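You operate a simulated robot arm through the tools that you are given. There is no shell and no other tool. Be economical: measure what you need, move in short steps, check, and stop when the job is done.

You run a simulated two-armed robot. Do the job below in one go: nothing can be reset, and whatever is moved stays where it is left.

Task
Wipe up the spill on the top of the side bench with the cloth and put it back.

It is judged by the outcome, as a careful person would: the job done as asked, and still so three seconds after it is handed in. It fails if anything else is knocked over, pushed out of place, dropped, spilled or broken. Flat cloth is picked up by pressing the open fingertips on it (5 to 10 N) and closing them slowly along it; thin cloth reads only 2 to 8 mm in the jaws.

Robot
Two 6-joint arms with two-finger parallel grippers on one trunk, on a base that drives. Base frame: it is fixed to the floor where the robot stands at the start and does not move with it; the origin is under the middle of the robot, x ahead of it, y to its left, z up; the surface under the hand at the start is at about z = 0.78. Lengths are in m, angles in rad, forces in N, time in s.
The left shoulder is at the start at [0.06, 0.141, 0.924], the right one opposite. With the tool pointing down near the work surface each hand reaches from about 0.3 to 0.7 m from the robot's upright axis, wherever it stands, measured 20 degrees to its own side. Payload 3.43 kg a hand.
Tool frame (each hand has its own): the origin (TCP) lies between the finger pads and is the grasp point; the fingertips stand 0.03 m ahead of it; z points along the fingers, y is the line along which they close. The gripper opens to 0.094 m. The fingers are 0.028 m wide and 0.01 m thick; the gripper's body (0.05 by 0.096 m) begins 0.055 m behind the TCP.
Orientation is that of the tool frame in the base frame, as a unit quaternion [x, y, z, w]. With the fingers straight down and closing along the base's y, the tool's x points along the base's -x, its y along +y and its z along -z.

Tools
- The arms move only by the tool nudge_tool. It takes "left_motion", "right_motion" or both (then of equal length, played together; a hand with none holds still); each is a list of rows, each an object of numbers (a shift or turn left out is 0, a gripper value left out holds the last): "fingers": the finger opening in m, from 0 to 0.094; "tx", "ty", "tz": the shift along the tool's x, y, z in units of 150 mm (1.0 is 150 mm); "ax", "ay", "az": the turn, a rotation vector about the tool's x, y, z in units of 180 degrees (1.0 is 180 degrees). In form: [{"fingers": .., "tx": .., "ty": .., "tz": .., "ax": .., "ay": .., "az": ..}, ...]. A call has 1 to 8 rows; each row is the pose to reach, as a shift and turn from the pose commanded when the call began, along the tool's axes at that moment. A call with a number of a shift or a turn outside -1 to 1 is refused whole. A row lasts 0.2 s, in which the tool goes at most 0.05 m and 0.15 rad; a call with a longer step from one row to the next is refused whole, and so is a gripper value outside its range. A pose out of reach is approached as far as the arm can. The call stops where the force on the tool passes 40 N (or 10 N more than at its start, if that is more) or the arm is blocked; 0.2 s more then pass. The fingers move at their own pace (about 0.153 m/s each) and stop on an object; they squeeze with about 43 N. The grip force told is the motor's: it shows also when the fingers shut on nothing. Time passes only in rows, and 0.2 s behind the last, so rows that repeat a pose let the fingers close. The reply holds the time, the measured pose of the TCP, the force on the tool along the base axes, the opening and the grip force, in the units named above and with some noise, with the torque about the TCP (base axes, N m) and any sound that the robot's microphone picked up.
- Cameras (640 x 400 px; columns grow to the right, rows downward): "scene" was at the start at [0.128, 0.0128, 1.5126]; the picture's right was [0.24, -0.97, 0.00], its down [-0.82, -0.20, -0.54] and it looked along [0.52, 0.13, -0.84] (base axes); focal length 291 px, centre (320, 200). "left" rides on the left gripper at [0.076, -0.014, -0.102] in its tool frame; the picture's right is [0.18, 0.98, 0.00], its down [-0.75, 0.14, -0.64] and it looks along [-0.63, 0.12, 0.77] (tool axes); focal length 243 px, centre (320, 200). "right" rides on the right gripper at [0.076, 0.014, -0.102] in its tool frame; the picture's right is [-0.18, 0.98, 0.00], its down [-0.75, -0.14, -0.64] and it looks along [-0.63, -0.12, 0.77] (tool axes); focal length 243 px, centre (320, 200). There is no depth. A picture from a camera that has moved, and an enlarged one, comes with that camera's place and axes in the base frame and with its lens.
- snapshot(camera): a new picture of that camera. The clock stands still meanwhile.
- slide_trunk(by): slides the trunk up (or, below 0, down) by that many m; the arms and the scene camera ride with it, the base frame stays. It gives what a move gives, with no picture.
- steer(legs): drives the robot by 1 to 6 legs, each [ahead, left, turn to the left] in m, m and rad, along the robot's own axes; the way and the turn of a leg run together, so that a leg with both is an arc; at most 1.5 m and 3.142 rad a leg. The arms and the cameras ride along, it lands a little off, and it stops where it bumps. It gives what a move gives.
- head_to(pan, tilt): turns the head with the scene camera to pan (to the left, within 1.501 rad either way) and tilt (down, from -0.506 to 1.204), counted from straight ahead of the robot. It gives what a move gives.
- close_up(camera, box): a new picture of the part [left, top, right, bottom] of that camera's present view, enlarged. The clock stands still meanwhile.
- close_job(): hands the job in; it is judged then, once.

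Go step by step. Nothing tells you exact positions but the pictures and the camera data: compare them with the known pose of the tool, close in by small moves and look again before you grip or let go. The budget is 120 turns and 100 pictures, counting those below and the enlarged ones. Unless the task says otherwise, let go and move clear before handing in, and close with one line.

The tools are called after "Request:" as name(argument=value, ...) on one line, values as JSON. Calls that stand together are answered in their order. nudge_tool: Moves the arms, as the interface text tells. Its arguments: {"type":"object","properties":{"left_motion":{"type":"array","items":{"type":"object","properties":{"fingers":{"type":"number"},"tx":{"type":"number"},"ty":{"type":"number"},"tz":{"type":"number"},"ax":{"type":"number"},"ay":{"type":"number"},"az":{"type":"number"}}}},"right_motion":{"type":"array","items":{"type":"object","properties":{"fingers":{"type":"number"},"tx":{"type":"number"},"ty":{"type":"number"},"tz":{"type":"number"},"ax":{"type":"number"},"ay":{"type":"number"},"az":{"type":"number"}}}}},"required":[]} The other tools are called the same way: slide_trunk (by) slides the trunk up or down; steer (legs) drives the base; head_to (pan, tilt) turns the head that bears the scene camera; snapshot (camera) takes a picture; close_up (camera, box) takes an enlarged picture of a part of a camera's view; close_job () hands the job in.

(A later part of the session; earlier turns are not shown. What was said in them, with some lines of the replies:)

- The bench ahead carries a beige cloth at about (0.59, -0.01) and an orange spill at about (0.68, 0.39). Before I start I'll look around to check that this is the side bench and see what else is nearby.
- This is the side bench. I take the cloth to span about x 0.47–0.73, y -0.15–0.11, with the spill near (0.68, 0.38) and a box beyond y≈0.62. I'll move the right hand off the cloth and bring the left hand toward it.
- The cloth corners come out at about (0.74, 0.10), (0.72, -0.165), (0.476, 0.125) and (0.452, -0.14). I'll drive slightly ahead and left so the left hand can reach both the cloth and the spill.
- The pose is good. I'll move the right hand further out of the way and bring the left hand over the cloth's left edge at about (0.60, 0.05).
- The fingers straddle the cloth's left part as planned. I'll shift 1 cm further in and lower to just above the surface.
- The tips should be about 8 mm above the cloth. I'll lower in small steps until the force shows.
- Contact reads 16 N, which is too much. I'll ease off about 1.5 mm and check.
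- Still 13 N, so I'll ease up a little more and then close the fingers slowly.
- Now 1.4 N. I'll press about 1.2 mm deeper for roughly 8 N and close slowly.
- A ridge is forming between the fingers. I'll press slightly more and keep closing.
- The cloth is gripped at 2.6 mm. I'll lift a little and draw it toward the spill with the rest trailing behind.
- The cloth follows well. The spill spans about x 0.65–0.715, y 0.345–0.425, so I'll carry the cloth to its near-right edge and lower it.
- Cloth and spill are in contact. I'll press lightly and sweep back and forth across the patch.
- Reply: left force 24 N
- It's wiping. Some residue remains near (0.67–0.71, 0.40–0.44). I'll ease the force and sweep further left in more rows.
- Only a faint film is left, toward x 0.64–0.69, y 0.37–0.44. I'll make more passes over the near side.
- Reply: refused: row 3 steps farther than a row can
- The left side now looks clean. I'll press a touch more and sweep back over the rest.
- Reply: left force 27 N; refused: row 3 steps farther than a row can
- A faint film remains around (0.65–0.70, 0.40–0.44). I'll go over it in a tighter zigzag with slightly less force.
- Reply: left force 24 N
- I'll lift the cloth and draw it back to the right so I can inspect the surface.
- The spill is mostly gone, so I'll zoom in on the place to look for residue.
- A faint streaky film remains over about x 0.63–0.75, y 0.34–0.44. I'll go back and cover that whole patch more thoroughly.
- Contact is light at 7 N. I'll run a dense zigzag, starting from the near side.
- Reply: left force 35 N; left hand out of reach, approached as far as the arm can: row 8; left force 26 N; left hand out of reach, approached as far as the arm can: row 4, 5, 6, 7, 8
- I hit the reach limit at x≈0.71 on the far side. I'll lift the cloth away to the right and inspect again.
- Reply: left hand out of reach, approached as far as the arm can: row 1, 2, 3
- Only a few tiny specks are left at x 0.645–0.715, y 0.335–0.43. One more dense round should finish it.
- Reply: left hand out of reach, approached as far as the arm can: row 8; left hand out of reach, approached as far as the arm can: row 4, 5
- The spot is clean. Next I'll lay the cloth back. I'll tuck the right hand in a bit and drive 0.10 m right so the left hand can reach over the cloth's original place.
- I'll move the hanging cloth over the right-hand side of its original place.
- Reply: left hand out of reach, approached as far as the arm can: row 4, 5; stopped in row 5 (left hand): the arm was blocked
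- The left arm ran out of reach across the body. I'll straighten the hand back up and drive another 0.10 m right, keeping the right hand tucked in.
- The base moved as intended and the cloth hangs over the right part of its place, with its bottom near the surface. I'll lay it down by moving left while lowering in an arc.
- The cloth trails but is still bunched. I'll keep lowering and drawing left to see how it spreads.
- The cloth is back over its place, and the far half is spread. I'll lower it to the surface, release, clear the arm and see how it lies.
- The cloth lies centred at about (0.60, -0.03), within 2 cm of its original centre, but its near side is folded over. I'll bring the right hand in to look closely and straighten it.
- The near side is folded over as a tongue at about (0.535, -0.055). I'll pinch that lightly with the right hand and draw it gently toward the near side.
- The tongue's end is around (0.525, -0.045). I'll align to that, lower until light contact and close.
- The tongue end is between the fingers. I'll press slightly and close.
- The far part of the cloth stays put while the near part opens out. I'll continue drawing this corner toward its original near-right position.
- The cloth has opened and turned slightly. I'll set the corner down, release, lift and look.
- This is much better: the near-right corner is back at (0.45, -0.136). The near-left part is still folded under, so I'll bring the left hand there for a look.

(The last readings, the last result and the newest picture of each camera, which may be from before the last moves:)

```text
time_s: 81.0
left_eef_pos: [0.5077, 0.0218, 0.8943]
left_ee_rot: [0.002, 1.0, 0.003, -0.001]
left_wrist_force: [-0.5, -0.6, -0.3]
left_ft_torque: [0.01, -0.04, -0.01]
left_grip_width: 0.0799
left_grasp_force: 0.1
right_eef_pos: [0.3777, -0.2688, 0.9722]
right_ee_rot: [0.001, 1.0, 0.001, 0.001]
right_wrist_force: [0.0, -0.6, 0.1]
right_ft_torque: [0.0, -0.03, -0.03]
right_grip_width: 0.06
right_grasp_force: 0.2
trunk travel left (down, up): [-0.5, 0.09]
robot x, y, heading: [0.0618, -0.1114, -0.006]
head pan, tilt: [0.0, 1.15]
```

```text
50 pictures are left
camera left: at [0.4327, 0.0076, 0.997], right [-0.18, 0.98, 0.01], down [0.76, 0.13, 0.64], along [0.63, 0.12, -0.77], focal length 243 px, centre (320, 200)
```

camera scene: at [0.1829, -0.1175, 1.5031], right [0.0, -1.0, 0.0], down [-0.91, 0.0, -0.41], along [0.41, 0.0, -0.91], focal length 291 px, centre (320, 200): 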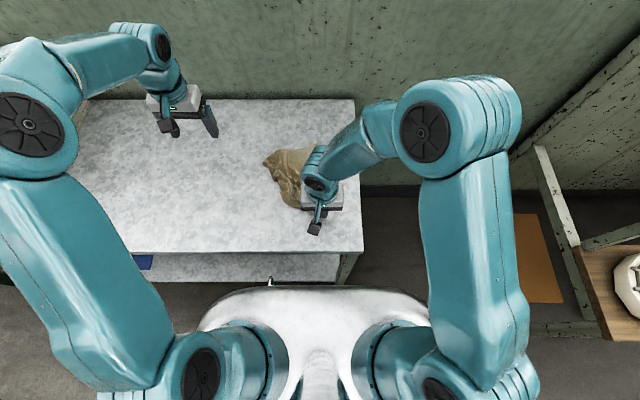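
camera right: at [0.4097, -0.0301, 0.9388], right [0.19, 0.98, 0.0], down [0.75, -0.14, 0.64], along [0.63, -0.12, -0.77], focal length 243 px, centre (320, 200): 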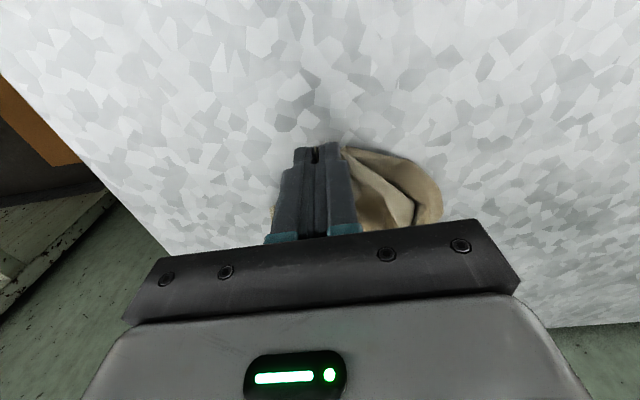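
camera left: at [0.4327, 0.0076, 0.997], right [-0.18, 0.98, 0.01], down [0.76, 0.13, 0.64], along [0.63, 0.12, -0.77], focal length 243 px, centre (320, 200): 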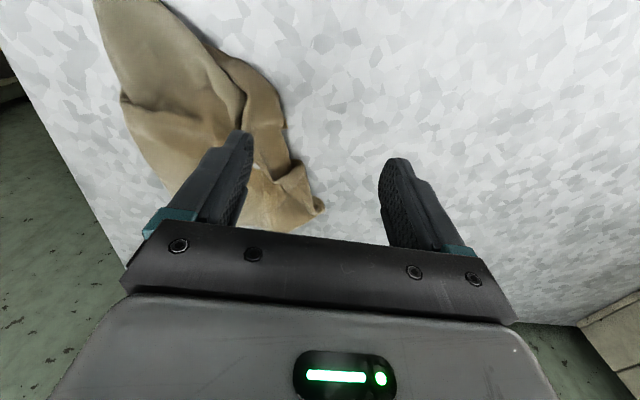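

The folded flap's edge is at about (0.525, -0.015). I'll align, lower and pinch it.

Request:
nudge_tool(left_motion=[{"tx": -0.1, "ty": -0.23, "tz": 0.1, "fingers": 0.055}, {"tx": -0.1, "ty": -0.23, "tz": 0.3, "fingers": 0.055}, {"tx": -0.1, "ty": -0.23, "tz": 0.46}, {"tx": -0.1, "ty": -0.23, "tz": 0.51}, {"tx": -0.1, "ty": -0.23, "tz": 0.515}])

Request:
snapshot(camera="left")

```text
time_s: 82.2
left_eef_pos: [0.5249, -0.0123, 0.8151]
left_ee_rot: [0.002, 1.0, 0.003, -0.002]
left_wrist_force: [0.1, 0.0, 0.8]
left_ft_torque: [-0.01, 0.01, -0.04]
left_grip_width: 0.0547
left_grasp_force: 0.0
right_eef_pos: [0.3793, -0.2684, 0.9727]
right_ee_rot: [0.001, 1.0, 0.0, 0.0]
right_wrist_force: [0.2, -0.1, 0.6]
right_ft_torque: [-0.03, 0.02, -0.01]
right_grip_width: 0.0597
right_grasp_force: 0.1
trunk travel left (down, up): [-0.5, 0.09]
robot x, y, heading: [0.061, -0.1127, -0.002]
head pan, tilt: [0.0, 1.15]
```

```text
49 pictures are left
camera left: at [0.4497, -0.0265, 0.9182], right [-0.18, 0.98, 0.01], down [0.76, 0.13, 0.64], along [0.63, 0.12, -0.77], focal length 243 px, centre (320, 200)
```

left: 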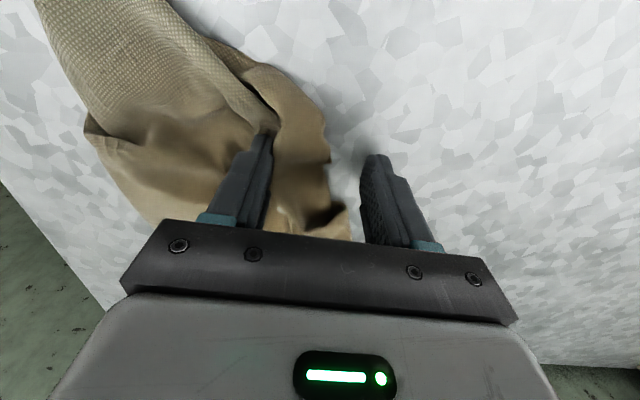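

The flap lies between the fingers. I'll close and draw it to the left.

Request:
nudge_tool(left_motion=[{"tz": 0.018}, {"tz": 0.02, "fingers": 0.045}, {"tz": 0.02, "fingers": 0.035}, {"tz": 0.02, "fingers": 0.025}, {"tz": 0.02, "fingers": 0.015}, {"tz": 0.02, "fingers": 0.005}, {"tz": 0.02, "fingers": 0.0}, {"tz": 0.02, "fingers": 0.0}])

Request:
nudge_tool(left_motion=[{"tz": -0.1}, {"tz": -0.15, "ty": 0.15, "tx": 0.05}, {"tz": -0.15, "ty": 0.3, "tx": 0.1}, {"tz": -0.15, "ty": 0.4, "tx": 0.15}])

Request:
snapshot(camera="left")

Request:
close_up(camera="scene", box=[180, 80, 380, 260])

```text
time_s: 84.0
left_eef_pos: [0.5239, -0.0123, 0.8139]
left_ee_rot: [0.003, 1.0, 0.004, -0.001]
left_wrist_force: [-0.1, 0.8, 3.9]
left_ft_torque: [0.04, -0.03, -0.01]
left_grip_width: 0.0031
left_grasp_force: 38.1
right_eef_pos: [0.3785, -0.2698, 0.9717]
right_ee_rot: [0.0, 1.0, 0.0, 0.0]
right_wrist_force: [-0.2, 0.1, -0.2]
right_ft_torque: [-0.01, -0.01, 0.0]
right_grip_width: 0.06
right_grasp_force: 0.1
trunk travel left (down, up): [-0.5, 0.09]
robot x, y, heading: [0.0638, -0.1165, -0.001]
head pan, tilt: [0.0, 1.15]
```

```text
time_s: 85.0
left_eef_pos: [0.5017, 0.0497, 0.8352]
left_ee_rot: [0.004, 1.0, 0.004, -0.002]
left_wrist_force: [0.0, -0.6, 0.6]
left_ft_torque: [0.0, 0.02, -0.06]
left_grip_width: 0.0029
left_grasp_force: 37.6
right_eef_pos: [0.3782, -0.2683, 0.9735]
right_ee_rot: [0.001, 1.0, 0.0, 0.0]
right_wrist_force: [-0.1, 0.0, 0.5]
right_ft_torque: [-0.04, 0.01, 0.04]
right_grip_width: 0.0599
right_grasp_force: 0.1
trunk travel left (down, up): [-0.5, 0.09]
robot x, y, heading: [0.0624, -0.1111, -0.002]
head pan, tilt: [0.0, 1.15]
```

```text
48 pictures are left
camera left: at [0.4261, 0.0347, 0.9382], right [-0.18, 0.98, 0.01], down [0.76, 0.13, 0.64], along [0.63, 0.12, -0.77], focal length 243 px, centre (320, 200)
```

left: 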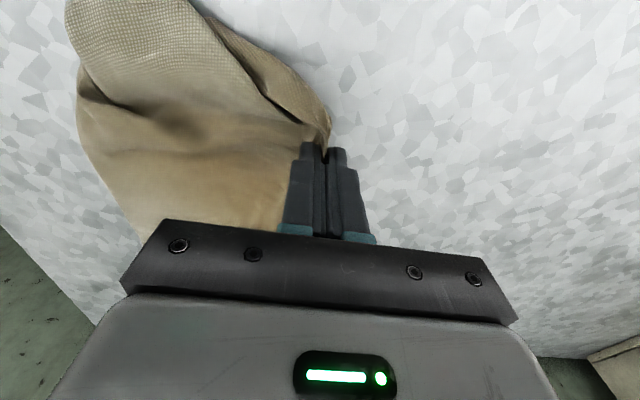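

```text
2.22 times, centred on (280, 170) of scene
camera zoom: at [0.1816, -0.1173, 1.5032], right [0.0, -1.0, 0.0], down [-0.91, 0.0, -0.41], along [0.41, 0.0, -0.91], focal length 647 px, centre (409, 267)
```

zoom: 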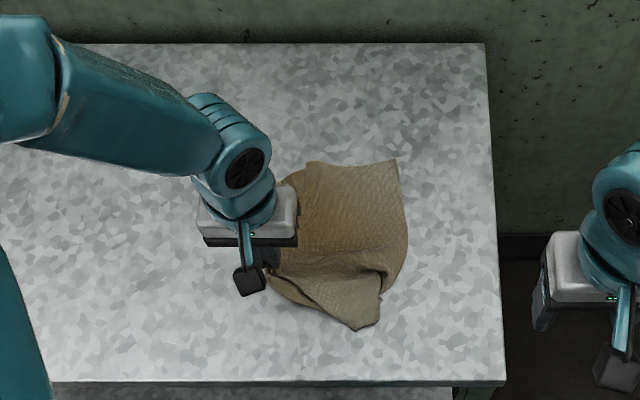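

It has opened nicely, but the cloth sits about 4–5 cm too near. I'll draw this corner a bit further left and away, then release.

Request:
nudge_tool(left_motion=[{"ty": 0.15, "tx": -0.05}, {"ty": 0.3, "tx": -0.15}, {"ty": 0.4, "tx": -0.2}, {"ty": 0.4, "tx": -0.2, "tz": 0.1}, {"ty": 0.4, "tx": -0.2, "tz": 0.12, "fingers": 0.03}, {"ty": 0.4, "tx": -0.2, "tz": 0.12, "fingers": 0.06}, {"ty": 0.4, "tx": -0.2, "tz": -0.1}, {"ty": 0.4, "tx": -0.2, "tz": -0.4}])

Request:
nudge_tool(left_motion=[{"tz": -0.3}, {"tz": -0.5, "ty": 0.2}, {"tz": -0.5, "ty": 0.5}, {"tz": -0.5, "ty": 0.8}])

Request:
close_up(camera="scene", box=[180, 80, 380, 260])

```text
time_s: 86.8
left_eef_pos: [0.5326, 0.1086, 0.8968]
left_ee_rot: [0.003, 1.0, 0.004, 0.0]
left_wrist_force: [-0.7, 0.2, 0.1]
left_ft_torque: [0.01, -0.01, -0.01]
left_grip_width: 0.0602
left_grasp_force: 0.1
right_eef_pos: [0.3796, -0.2676, 0.9732]
right_ee_rot: [0.0, 1.0, 0.0, 0.0]
right_wrist_force: [-0.2, 0.4, 0.5]
right_ft_torque: [-0.02, -0.04, 0.01]
right_grip_width: 0.0601
right_grasp_force: 0.0
trunk travel left (down, up): [-0.5, 0.09]
robot x, y, heading: [0.0642, -0.1141, -0.003]
head pan, tilt: [0.0, 1.15]
```

```text
time_s: 87.8
left_eef_pos: [0.5334, 0.2297, 0.9741]
left_ee_rot: [0.004, 1.0, 0.003, -0.002]
left_wrist_force: [0.0, -0.1, 0.0]
left_ft_torque: [-0.05, 0.0, 0.0]
left_grip_width: 0.0599
left_grasp_force: 0.0
right_eef_pos: [0.3786, -0.2674, 0.9728]
right_ee_rot: [0.0, 1.0, -0.001, 0.0]
right_wrist_force: [0.2, 1.0, 0.1]
right_ft_torque: [0.0, -0.01, 0.01]
right_grip_width: 0.0602
right_grasp_force: 0.0
trunk travel left (down, up): [-0.5, 0.09]
robot x, y, heading: [0.0645, -0.1113, -0.003]
head pan, tilt: [0.0, 1.15]
```

```text
2.22 times, centred on (280, 170) of scene
camera zoom: at [0.1816, -0.1164, 1.5032], right [0.0, -1.0, 0.0], down [-0.91, 0.0, -0.41], along [0.41, 0.0, -0.91], focal length 647 px, centre (409, 267)
```

zoom: 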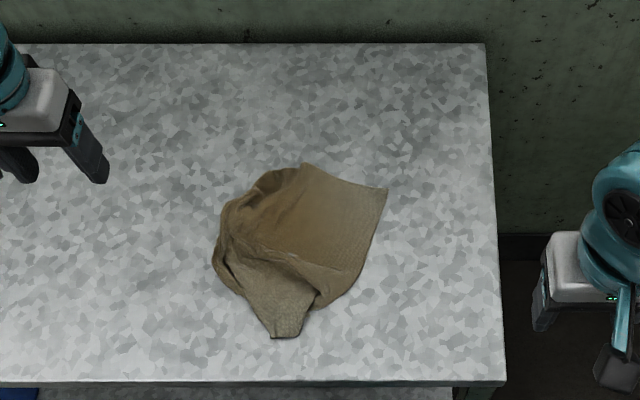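

The cloth is now mostly open, but its centre is about (0.54, 0.02). I'll pull the far-right corner, now near (0.617, -0.088), back toward its original spot with the right hand.

Request:
nudge_tool(right_motion=[{"tx": -0.2, "ty": 0.2}, {"tx": -0.4, "ty": 0.4}, {"tx": -0.6, "ty": 0.6}, {"tx": -0.8, "ty": 0.8}, {"tx": -1.0, "ty": 1.0}, {"tx": -1.0, "ty": 1.0}])

Request:
nudge_tool(right_motion=[{"tx": -0.2, "ty": 0.1, "tz": 0.15, "fingers": 0.055}, {"tx": -0.45, "ty": 0.13, "tz": 0.3, "fingers": 0.055}, {"tx": -0.45, "ty": 0.13, "tz": 0.55}, {"tx": -0.45, "ty": 0.13, "tz": 0.7}])

Request:
snapshot(camera="right")

```text
time_s: 89.2
left_eef_pos: [0.5326, 0.2288, 0.9741]
left_ee_rot: [0.002, 1.0, 0.003, -0.001]
left_wrist_force: [0.4, -0.5, 0.0]
left_ft_torque: [0.01, 0.02, -0.01]
left_grip_width: 0.0601
left_grasp_force: 0.0
right_eef_pos: [0.5291, -0.1213, 0.9732]
right_ee_rot: [0.002, 1.0, 0.0, 0.001]
right_wrist_force: [0.2, 0.1, 0.6]
right_ft_torque: [-0.01, -0.02, 0.02]
right_grip_width: 0.0603
right_grasp_force: 0.1
trunk travel left (down, up): [-0.5, 0.09]
robot x, y, heading: [0.0652, -0.1168, 0.002]
head pan, tilt: [0.0, 1.15]
```

```text
time_s: 90.2
left_eef_pos: [0.533, 0.2283, 0.974]
left_ee_rot: [0.003, 1.0, 0.003, -0.002]
left_wrist_force: [-0.3, 0.0, 0.6]
left_ft_torque: [0.02, 0.02, 0.0]
left_grip_width: 0.0603
left_grasp_force: 0.0
right_eef_pos: [0.6002, -0.1, 0.8648]
right_ee_rot: [0.001, 1.0, 0.0, 0.001]
right_wrist_force: [-0.2, -0.8, 0.8]
right_ft_torque: [0.03, 0.02, 0.01]
right_grip_width: 0.055
right_grasp_force: 0.0
trunk travel left (down, up): [-0.5, 0.09]
robot x, y, heading: [0.064, -0.114, -0.005]
head pan, tilt: [0.0, 1.15]
```

```text
45 pictures are left
camera right: at [0.5235, -0.0862, 0.9678], right [0.19, 0.98, 0.0], down [0.75, -0.14, 0.64], along [0.63, -0.12, -0.77], focal length 243 px, centre (320, 200)
```

right: 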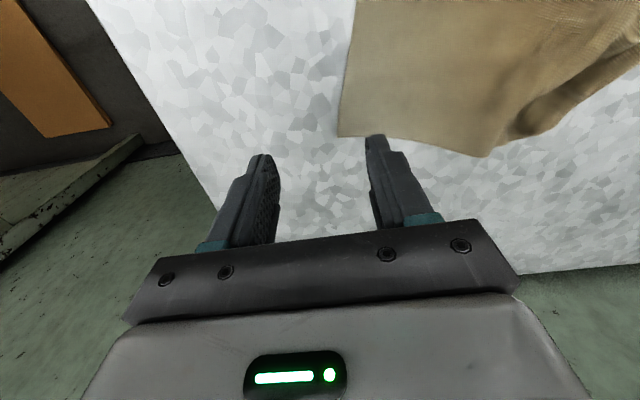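

The corner is at (0.613, -0.087). I'll centre on about (0.597, -0.062), lower and pinch.

Request:
nudge_tool(right_motion=[{"ty": 0.25, "tx": 0.03, "tz": 0.1, "fingers": 0.05}, {"ty": 0.25, "tx": 0.03, "tz": 0.25}, {"ty": 0.25, "tx": 0.03, "tz": 0.335}, {"ty": 0.25, "tx": 0.03, "tz": 0.352}])

Request:
nudge_tool(right_motion=[{"tz": 0.01}, {"tz": 0.01, "fingers": 0.04}, {"tz": 0.01, "fingers": 0.03}, {"tz": 0.01, "fingers": 0.02}, {"tz": 0.01, "fingers": 0.01}, {"tz": 0.01, "fingers": 0.0}, {"tz": 0.01, "fingers": 0.0}])

Request:
snapshot(camera="right")

```text
time_s: 91.2
left_eef_pos: [0.5339, 0.2272, 0.973]
left_ee_rot: [0.002, 1.0, 0.005, -0.001]
left_wrist_force: [0.6, -0.2, -0.8]
left_ft_torque: [0.04, -0.01, 0.03]
left_grip_width: 0.0602
left_grasp_force: 0.1
right_eef_pos: [0.5953, -0.0644, 0.8131]
right_ee_rot: [0.001, 1.0, 0.0, -0.001]
right_wrist_force: [0.3, 0.3, 0.2]
right_ft_torque: [0.02, -0.04, -0.02]
right_grip_width: 0.05
right_grasp_force: 0.0
trunk travel left (down, up): [-0.5, 0.09]
robot x, y, heading: [0.0599, -0.1111, -0.006]
head pan, tilt: [0.0, 1.15]
```

```text
time_s: 92.8
left_eef_pos: [0.533, 0.2289, 0.9735]
left_ee_rot: [0.003, 1.0, 0.005, -0.002]
left_wrist_force: [1.0, 0.1, 0.1]
left_ft_torque: [0.01, 0.03, 0.02]
left_grip_width: 0.0596
left_grasp_force: 0.1
right_eef_pos: [0.5944, -0.0635, 0.8111]
right_ee_rot: [0.001, 1.0, 0.0, -0.001]
right_wrist_force: [0.2, -0.2, -0.3]
right_ft_torque: [0.0, -0.01, 0.0]
right_grip_width: 0.0001
right_grasp_force: 32.9
trunk travel left (down, up): [-0.5, 0.09]
robot x, y, heading: [0.0619, -0.1152, -0.003]
head pan, tilt: [0.0, 1.15]
```

```text
44 pictures are left
camera right: at [0.5182, -0.0485, 0.9142], right [0.19, 0.98, 0.0], down [0.75, -0.14, 0.64], along [0.63, -0.12, -0.77], focal length 243 px, centre (320, 200)
```

right: 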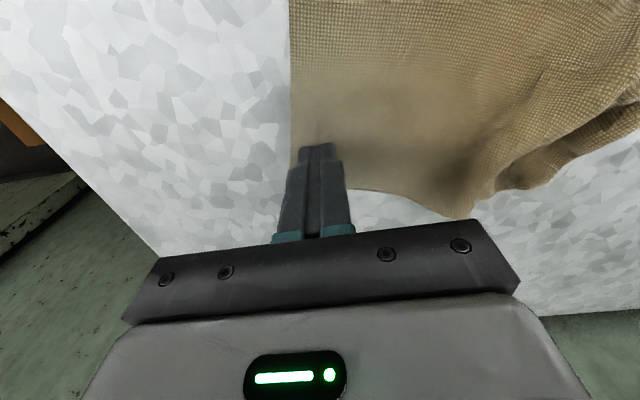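

The fingers missed the flat cloth. I'll lift slightly, reopen further inside the cloth and press properly.

Request:
nudge_tool(right_motion=[{"tz": -0.1}, {"tz": -0.1, "ty": 0.16, "tx": 0.05, "fingers": 0.07}, {"tz": -0.1, "ty": 0.16, "tx": 0.05, "fingers": 0.07}, {"tz": -0.02, "ty": 0.16, "tx": 0.05}, {"tz": 0.008, "ty": 0.16, "tx": 0.05}, {"tz": 0.012, "ty": 0.16, "tx": 0.05}])

```text
time_s: 94.2
left_eef_pos: [0.5342, 0.2291, 0.972]
left_ee_rot: [0.002, 1.0, 0.003, -0.001]
left_wrist_force: [-0.2, 0.2, 0.2]
left_ft_torque: [-0.03, 0.01, -0.02]
left_grip_width: 0.0602
left_grasp_force: 0.1
right_eef_pos: [0.5874, -0.0394, 0.8118]
right_ee_rot: [0.0, 1.0, 0.0, 0.0]
right_wrist_force: [0.1, -2.1, 8.8]
right_ft_torque: [-0.24, 0.03, -0.03]
right_grip_width: 0.07
right_grasp_force: 0.6
trunk travel left (down, up): [-0.5, 0.09]
robot x, y, heading: [0.0629, -0.1161, -0.002]
head pan, tilt: [0.0, 1.15]
```

Pressing at 8.8 N, so I'll close slowly.

Request:
nudge_tool(right_motion=[{"fingers": 0.06}, {"fingers": 0.05}, {"fingers": 0.04}, {"fingers": 0.03}, {"fingers": 0.02}, {"fingers": 0.01}, {"fingers": 0.0}, {"fingers": 0.0}])

Request:
snapshot(camera="right")

```text
time_s: 96.0
left_eef_pos: [0.533, 0.2284, 0.9742]
left_ee_rot: [0.004, 1.0, 0.004, -0.001]
left_wrist_force: [0.6, -0.3, 1.1]
left_ft_torque: [0.01, -0.01, 0.0]
left_grip_width: 0.0601
left_grasp_force: 0.1
right_eef_pos: [0.5881, -0.0388, 0.8111]
right_ee_rot: [0.001, 1.0, 0.0, 0.0]
right_wrist_force: [0.9, -0.4, 16.3]
right_ft_torque: [-0.01, -0.02, -0.01]
right_grip_width: 0.002
right_grasp_force: 36.7
trunk travel left (down, up): [-0.5, 0.09]
robot x, y, heading: [0.0635, -0.1143, 0.002]
head pan, tilt: [0.0, 1.15]
```

```text
43 pictures are left
camera right: at [0.5102, -0.0244, 0.9133], right [0.19, 0.98, 0.0], down [0.75, -0.14, 0.64], along [0.63, -0.12, -0.77], focal length 243 px, centre (320, 200)
```

right: 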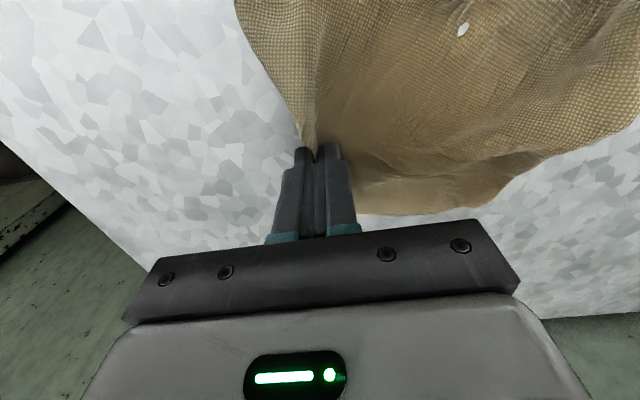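

Gripped at 2 mm. I'll draw the corner away and to the right.

Request:
nudge_tool(right_motion=[{"tz": -0.12}, {"tz": -0.15, "tx": -0.15, "ty": -0.12}, {"tz": -0.15, "tx": -0.3, "ty": -0.25}, {"tz": -0.15, "tx": -0.45, "ty": -0.37}, {"tz": -0.15, "tx": -0.62, "ty": -0.5}, {"tz": -0.15, "tx": -0.62, "ty": -0.5}])

Request:
snapshot(camera="scene")

Request:
snapshot(camera="right")

```text
time_s: 97.4
left_eef_pos: [0.5327, 0.2283, 0.9744]
left_ee_rot: [0.003, 1.0, 0.002, 0.0]
left_wrist_force: [-0.8, 0.6, -0.6]
left_ft_torque: [0.0, -0.03, 0.01]
left_grip_width: 0.0601
left_grasp_force: 0.0
right_eef_pos: [0.6793, -0.1153, 0.8322]
right_ee_rot: [0.0, 1.0, 0.0, 0.0]
right_wrist_force: [0.4, 0.1, 0.3]
right_ft_torque: [0.0, 0.0, 0.02]
right_grip_width: 0.002
right_grasp_force: 37.1
trunk travel left (down, up): [-0.5, 0.09]
robot x, y, heading: [0.0598, -0.1127, -0.004]
head pan, tilt: [0.0, 1.15]
```

```text
42 pictures are left
camera scene: at [0.1801, -0.1176, 1.5033], right [0.0, -1.0, 0.0], down [-0.91, 0.0, -0.41], along [0.41, 0.0, -0.91], focal length 291 px, centre (320, 200)
```

scene: 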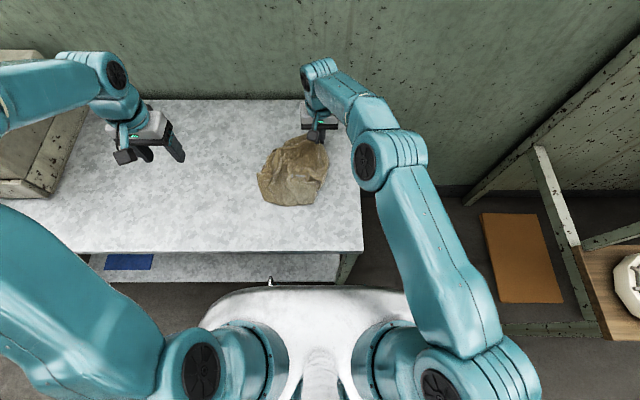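

```text
41 pictures are left
camera right: at [0.6025, -0.1, 0.9354], right [0.18, 0.98, 0.0], down [0.75, -0.14, 0.64], along [0.63, -0.12, -0.77], focal length 243 px, centre (320, 200)
```

right: 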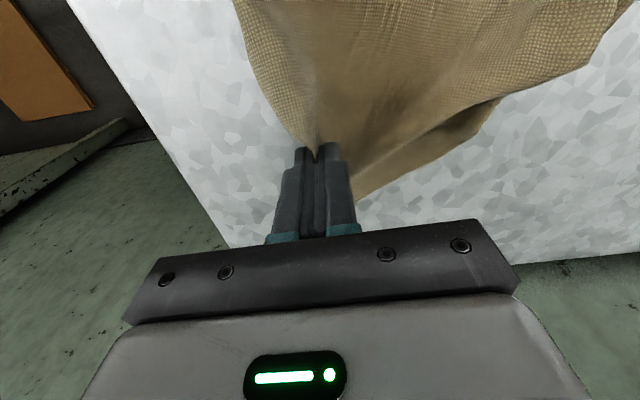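

The cloth now trails nicely across its original place. I'll set the corner down, release and clear the hand to check.

Request:
nudge_tool(right_motion=[{"tz": 0.1}, {"tz": 0.12, "fingers": 0.03}, {"tz": 0.12, "fingers": 0.06}, {"tz": 0.12, "fingers": 0.08}, {"tz": -0.1}, {"tz": -0.4}, {"tz": -0.7}, {"tz": -0.95}])

Request:
nudge_tool(right_motion=[{"ty": -0.2, "tx": 0.2}, {"ty": -0.4, "tx": 0.4}, {"ty": -0.6, "tx": 0.6}, {"ty": -0.8, "tx": 0.8}, {"ty": -1.0, "tx": 1.0}])

Request:
close_up(camera="scene", box=[180, 80, 380, 260])

```text
time_s: 99.2
left_eef_pos: [0.5327, 0.2284, 0.973]
left_ee_rot: [0.003, 1.0, 0.003, -0.002]
left_wrist_force: [-1.1, -0.4, 0.0]
left_ft_torque: [0.01, 0.0, 0.02]
left_grip_width: 0.0599
left_grasp_force: 0.1
right_eef_pos: [0.6778, -0.1155, 0.9766]
right_ee_rot: [0.001, 1.0, 0.0, 0.0]
right_wrist_force: [-0.4, -0.4, -0.1]
right_ft_torque: [0.02, 0.03, 0.02]
right_grip_width: 0.0799
right_grasp_force: 0.2
trunk travel left (down, up): [-0.5, 0.09]
robot x, y, heading: [0.0618, -0.1152, -0.001]
head pan, tilt: [0.0, 1.15]
```

```text
time_s: 100.4
left_eef_pos: [0.533, 0.2278, 0.9737]
left_ee_rot: [0.003, 1.0, 0.003, -0.001]
left_wrist_force: [0.2, 0.4, 0.7]
left_ft_torque: [0.01, -0.01, 0.0]
left_grip_width: 0.0602
left_grasp_force: 0.2
right_eef_pos: [0.5279, -0.2661, 0.9741]
right_ee_rot: [0.002, 1.0, 0.0, 0.001]
right_wrist_force: [-0.6, 0.2, -0.3]
right_ft_torque: [0.03, 0.02, 0.01]
right_grip_width: 0.08
right_grasp_force: 0.1
trunk travel left (down, up): [-0.5, 0.09]
robot x, y, heading: [0.0622, -0.1111, 0.003]
head pan, tilt: [0.0, 1.15]
```

```text
2.22 times, centred on (280, 170) of scene
camera zoom: at [0.1815, -0.1191, 1.5031], right [0.0, -1.0, 0.0], down [-0.91, 0.0, -0.41], along [0.41, 0.0, -0.91], focal length 647 px, centre (409, 267)
```

zoom: 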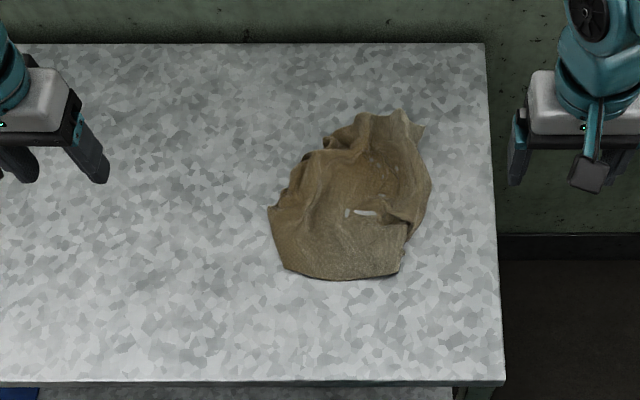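

The cloth lies open at about (0.594, -0.04), within a few cm of where it started. I'll take one last look at the wiped spot.

Request:
snapshot(camera="left")

Request:
close_up(camera="left", box=[380, 60, 604, 200])

Request:
snapshot(camera="scene")

```text
39 pictures are left
camera left: at [0.4577, 0.2128, 1.0763], right [-0.18, 0.98, 0.01], down [0.76, 0.13, 0.64], along [0.63, 0.12, -0.77], focal length 243 px, centre (320, 200)
```

left: 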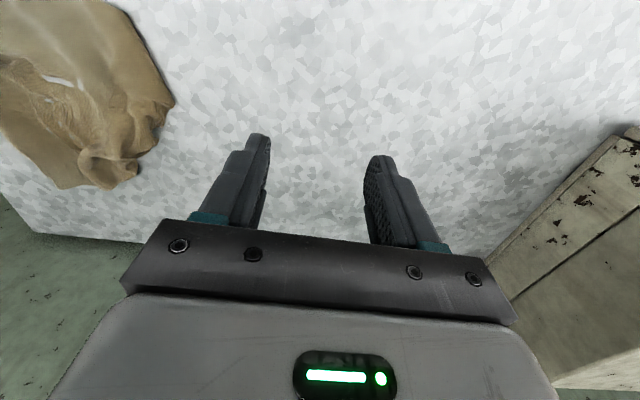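

```text
2.86 times, centred on (492, 130) of left
camera zoom: at [0.4577, 0.2128, 1.0763], right [-0.18, 0.98, 0.01], down [0.76, 0.13, 0.64], along [0.63, 0.12, -0.77], focal length 693 px, centre (-171, 400)
```

zoom: 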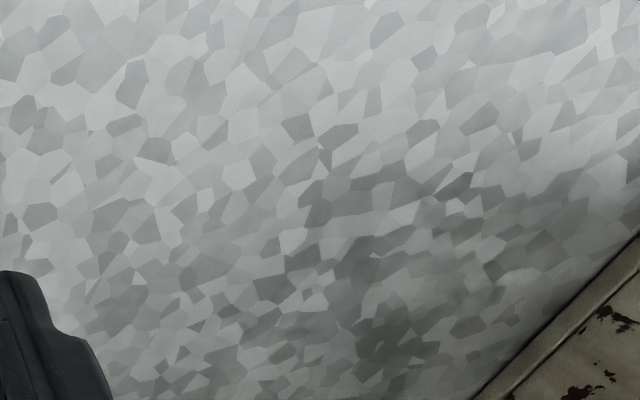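

```text
37 pictures are left
camera scene: at [0.1815, -0.1191, 1.5031], right [0.0, -1.0, 0.0], down [-0.91, 0.0, -0.41], along [0.41, 0.0, -0.91], focal length 291 px, centre (320, 200)
```

scene: 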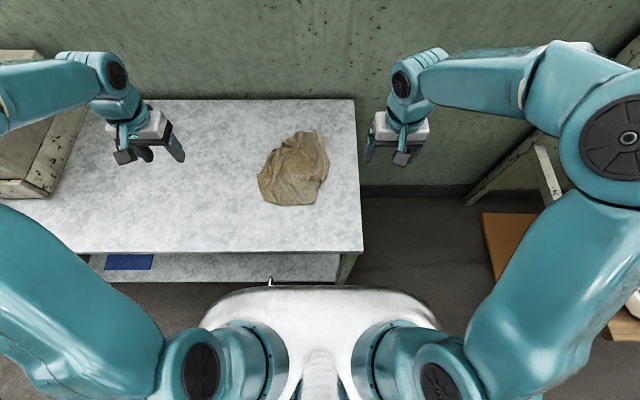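

The bench top is clean where the spill was, the cloth is back in its place, and both hands are clear, so I'm handing in.

Request:
close_job()

```text
The job is handed in.
```

I wiped up the spill, and the last close-up showed no residue on the bench. The cloth is back within about 3 cm of where it started, though it is stained and a little creased rather than fully flat. Nothing else was disturbed.
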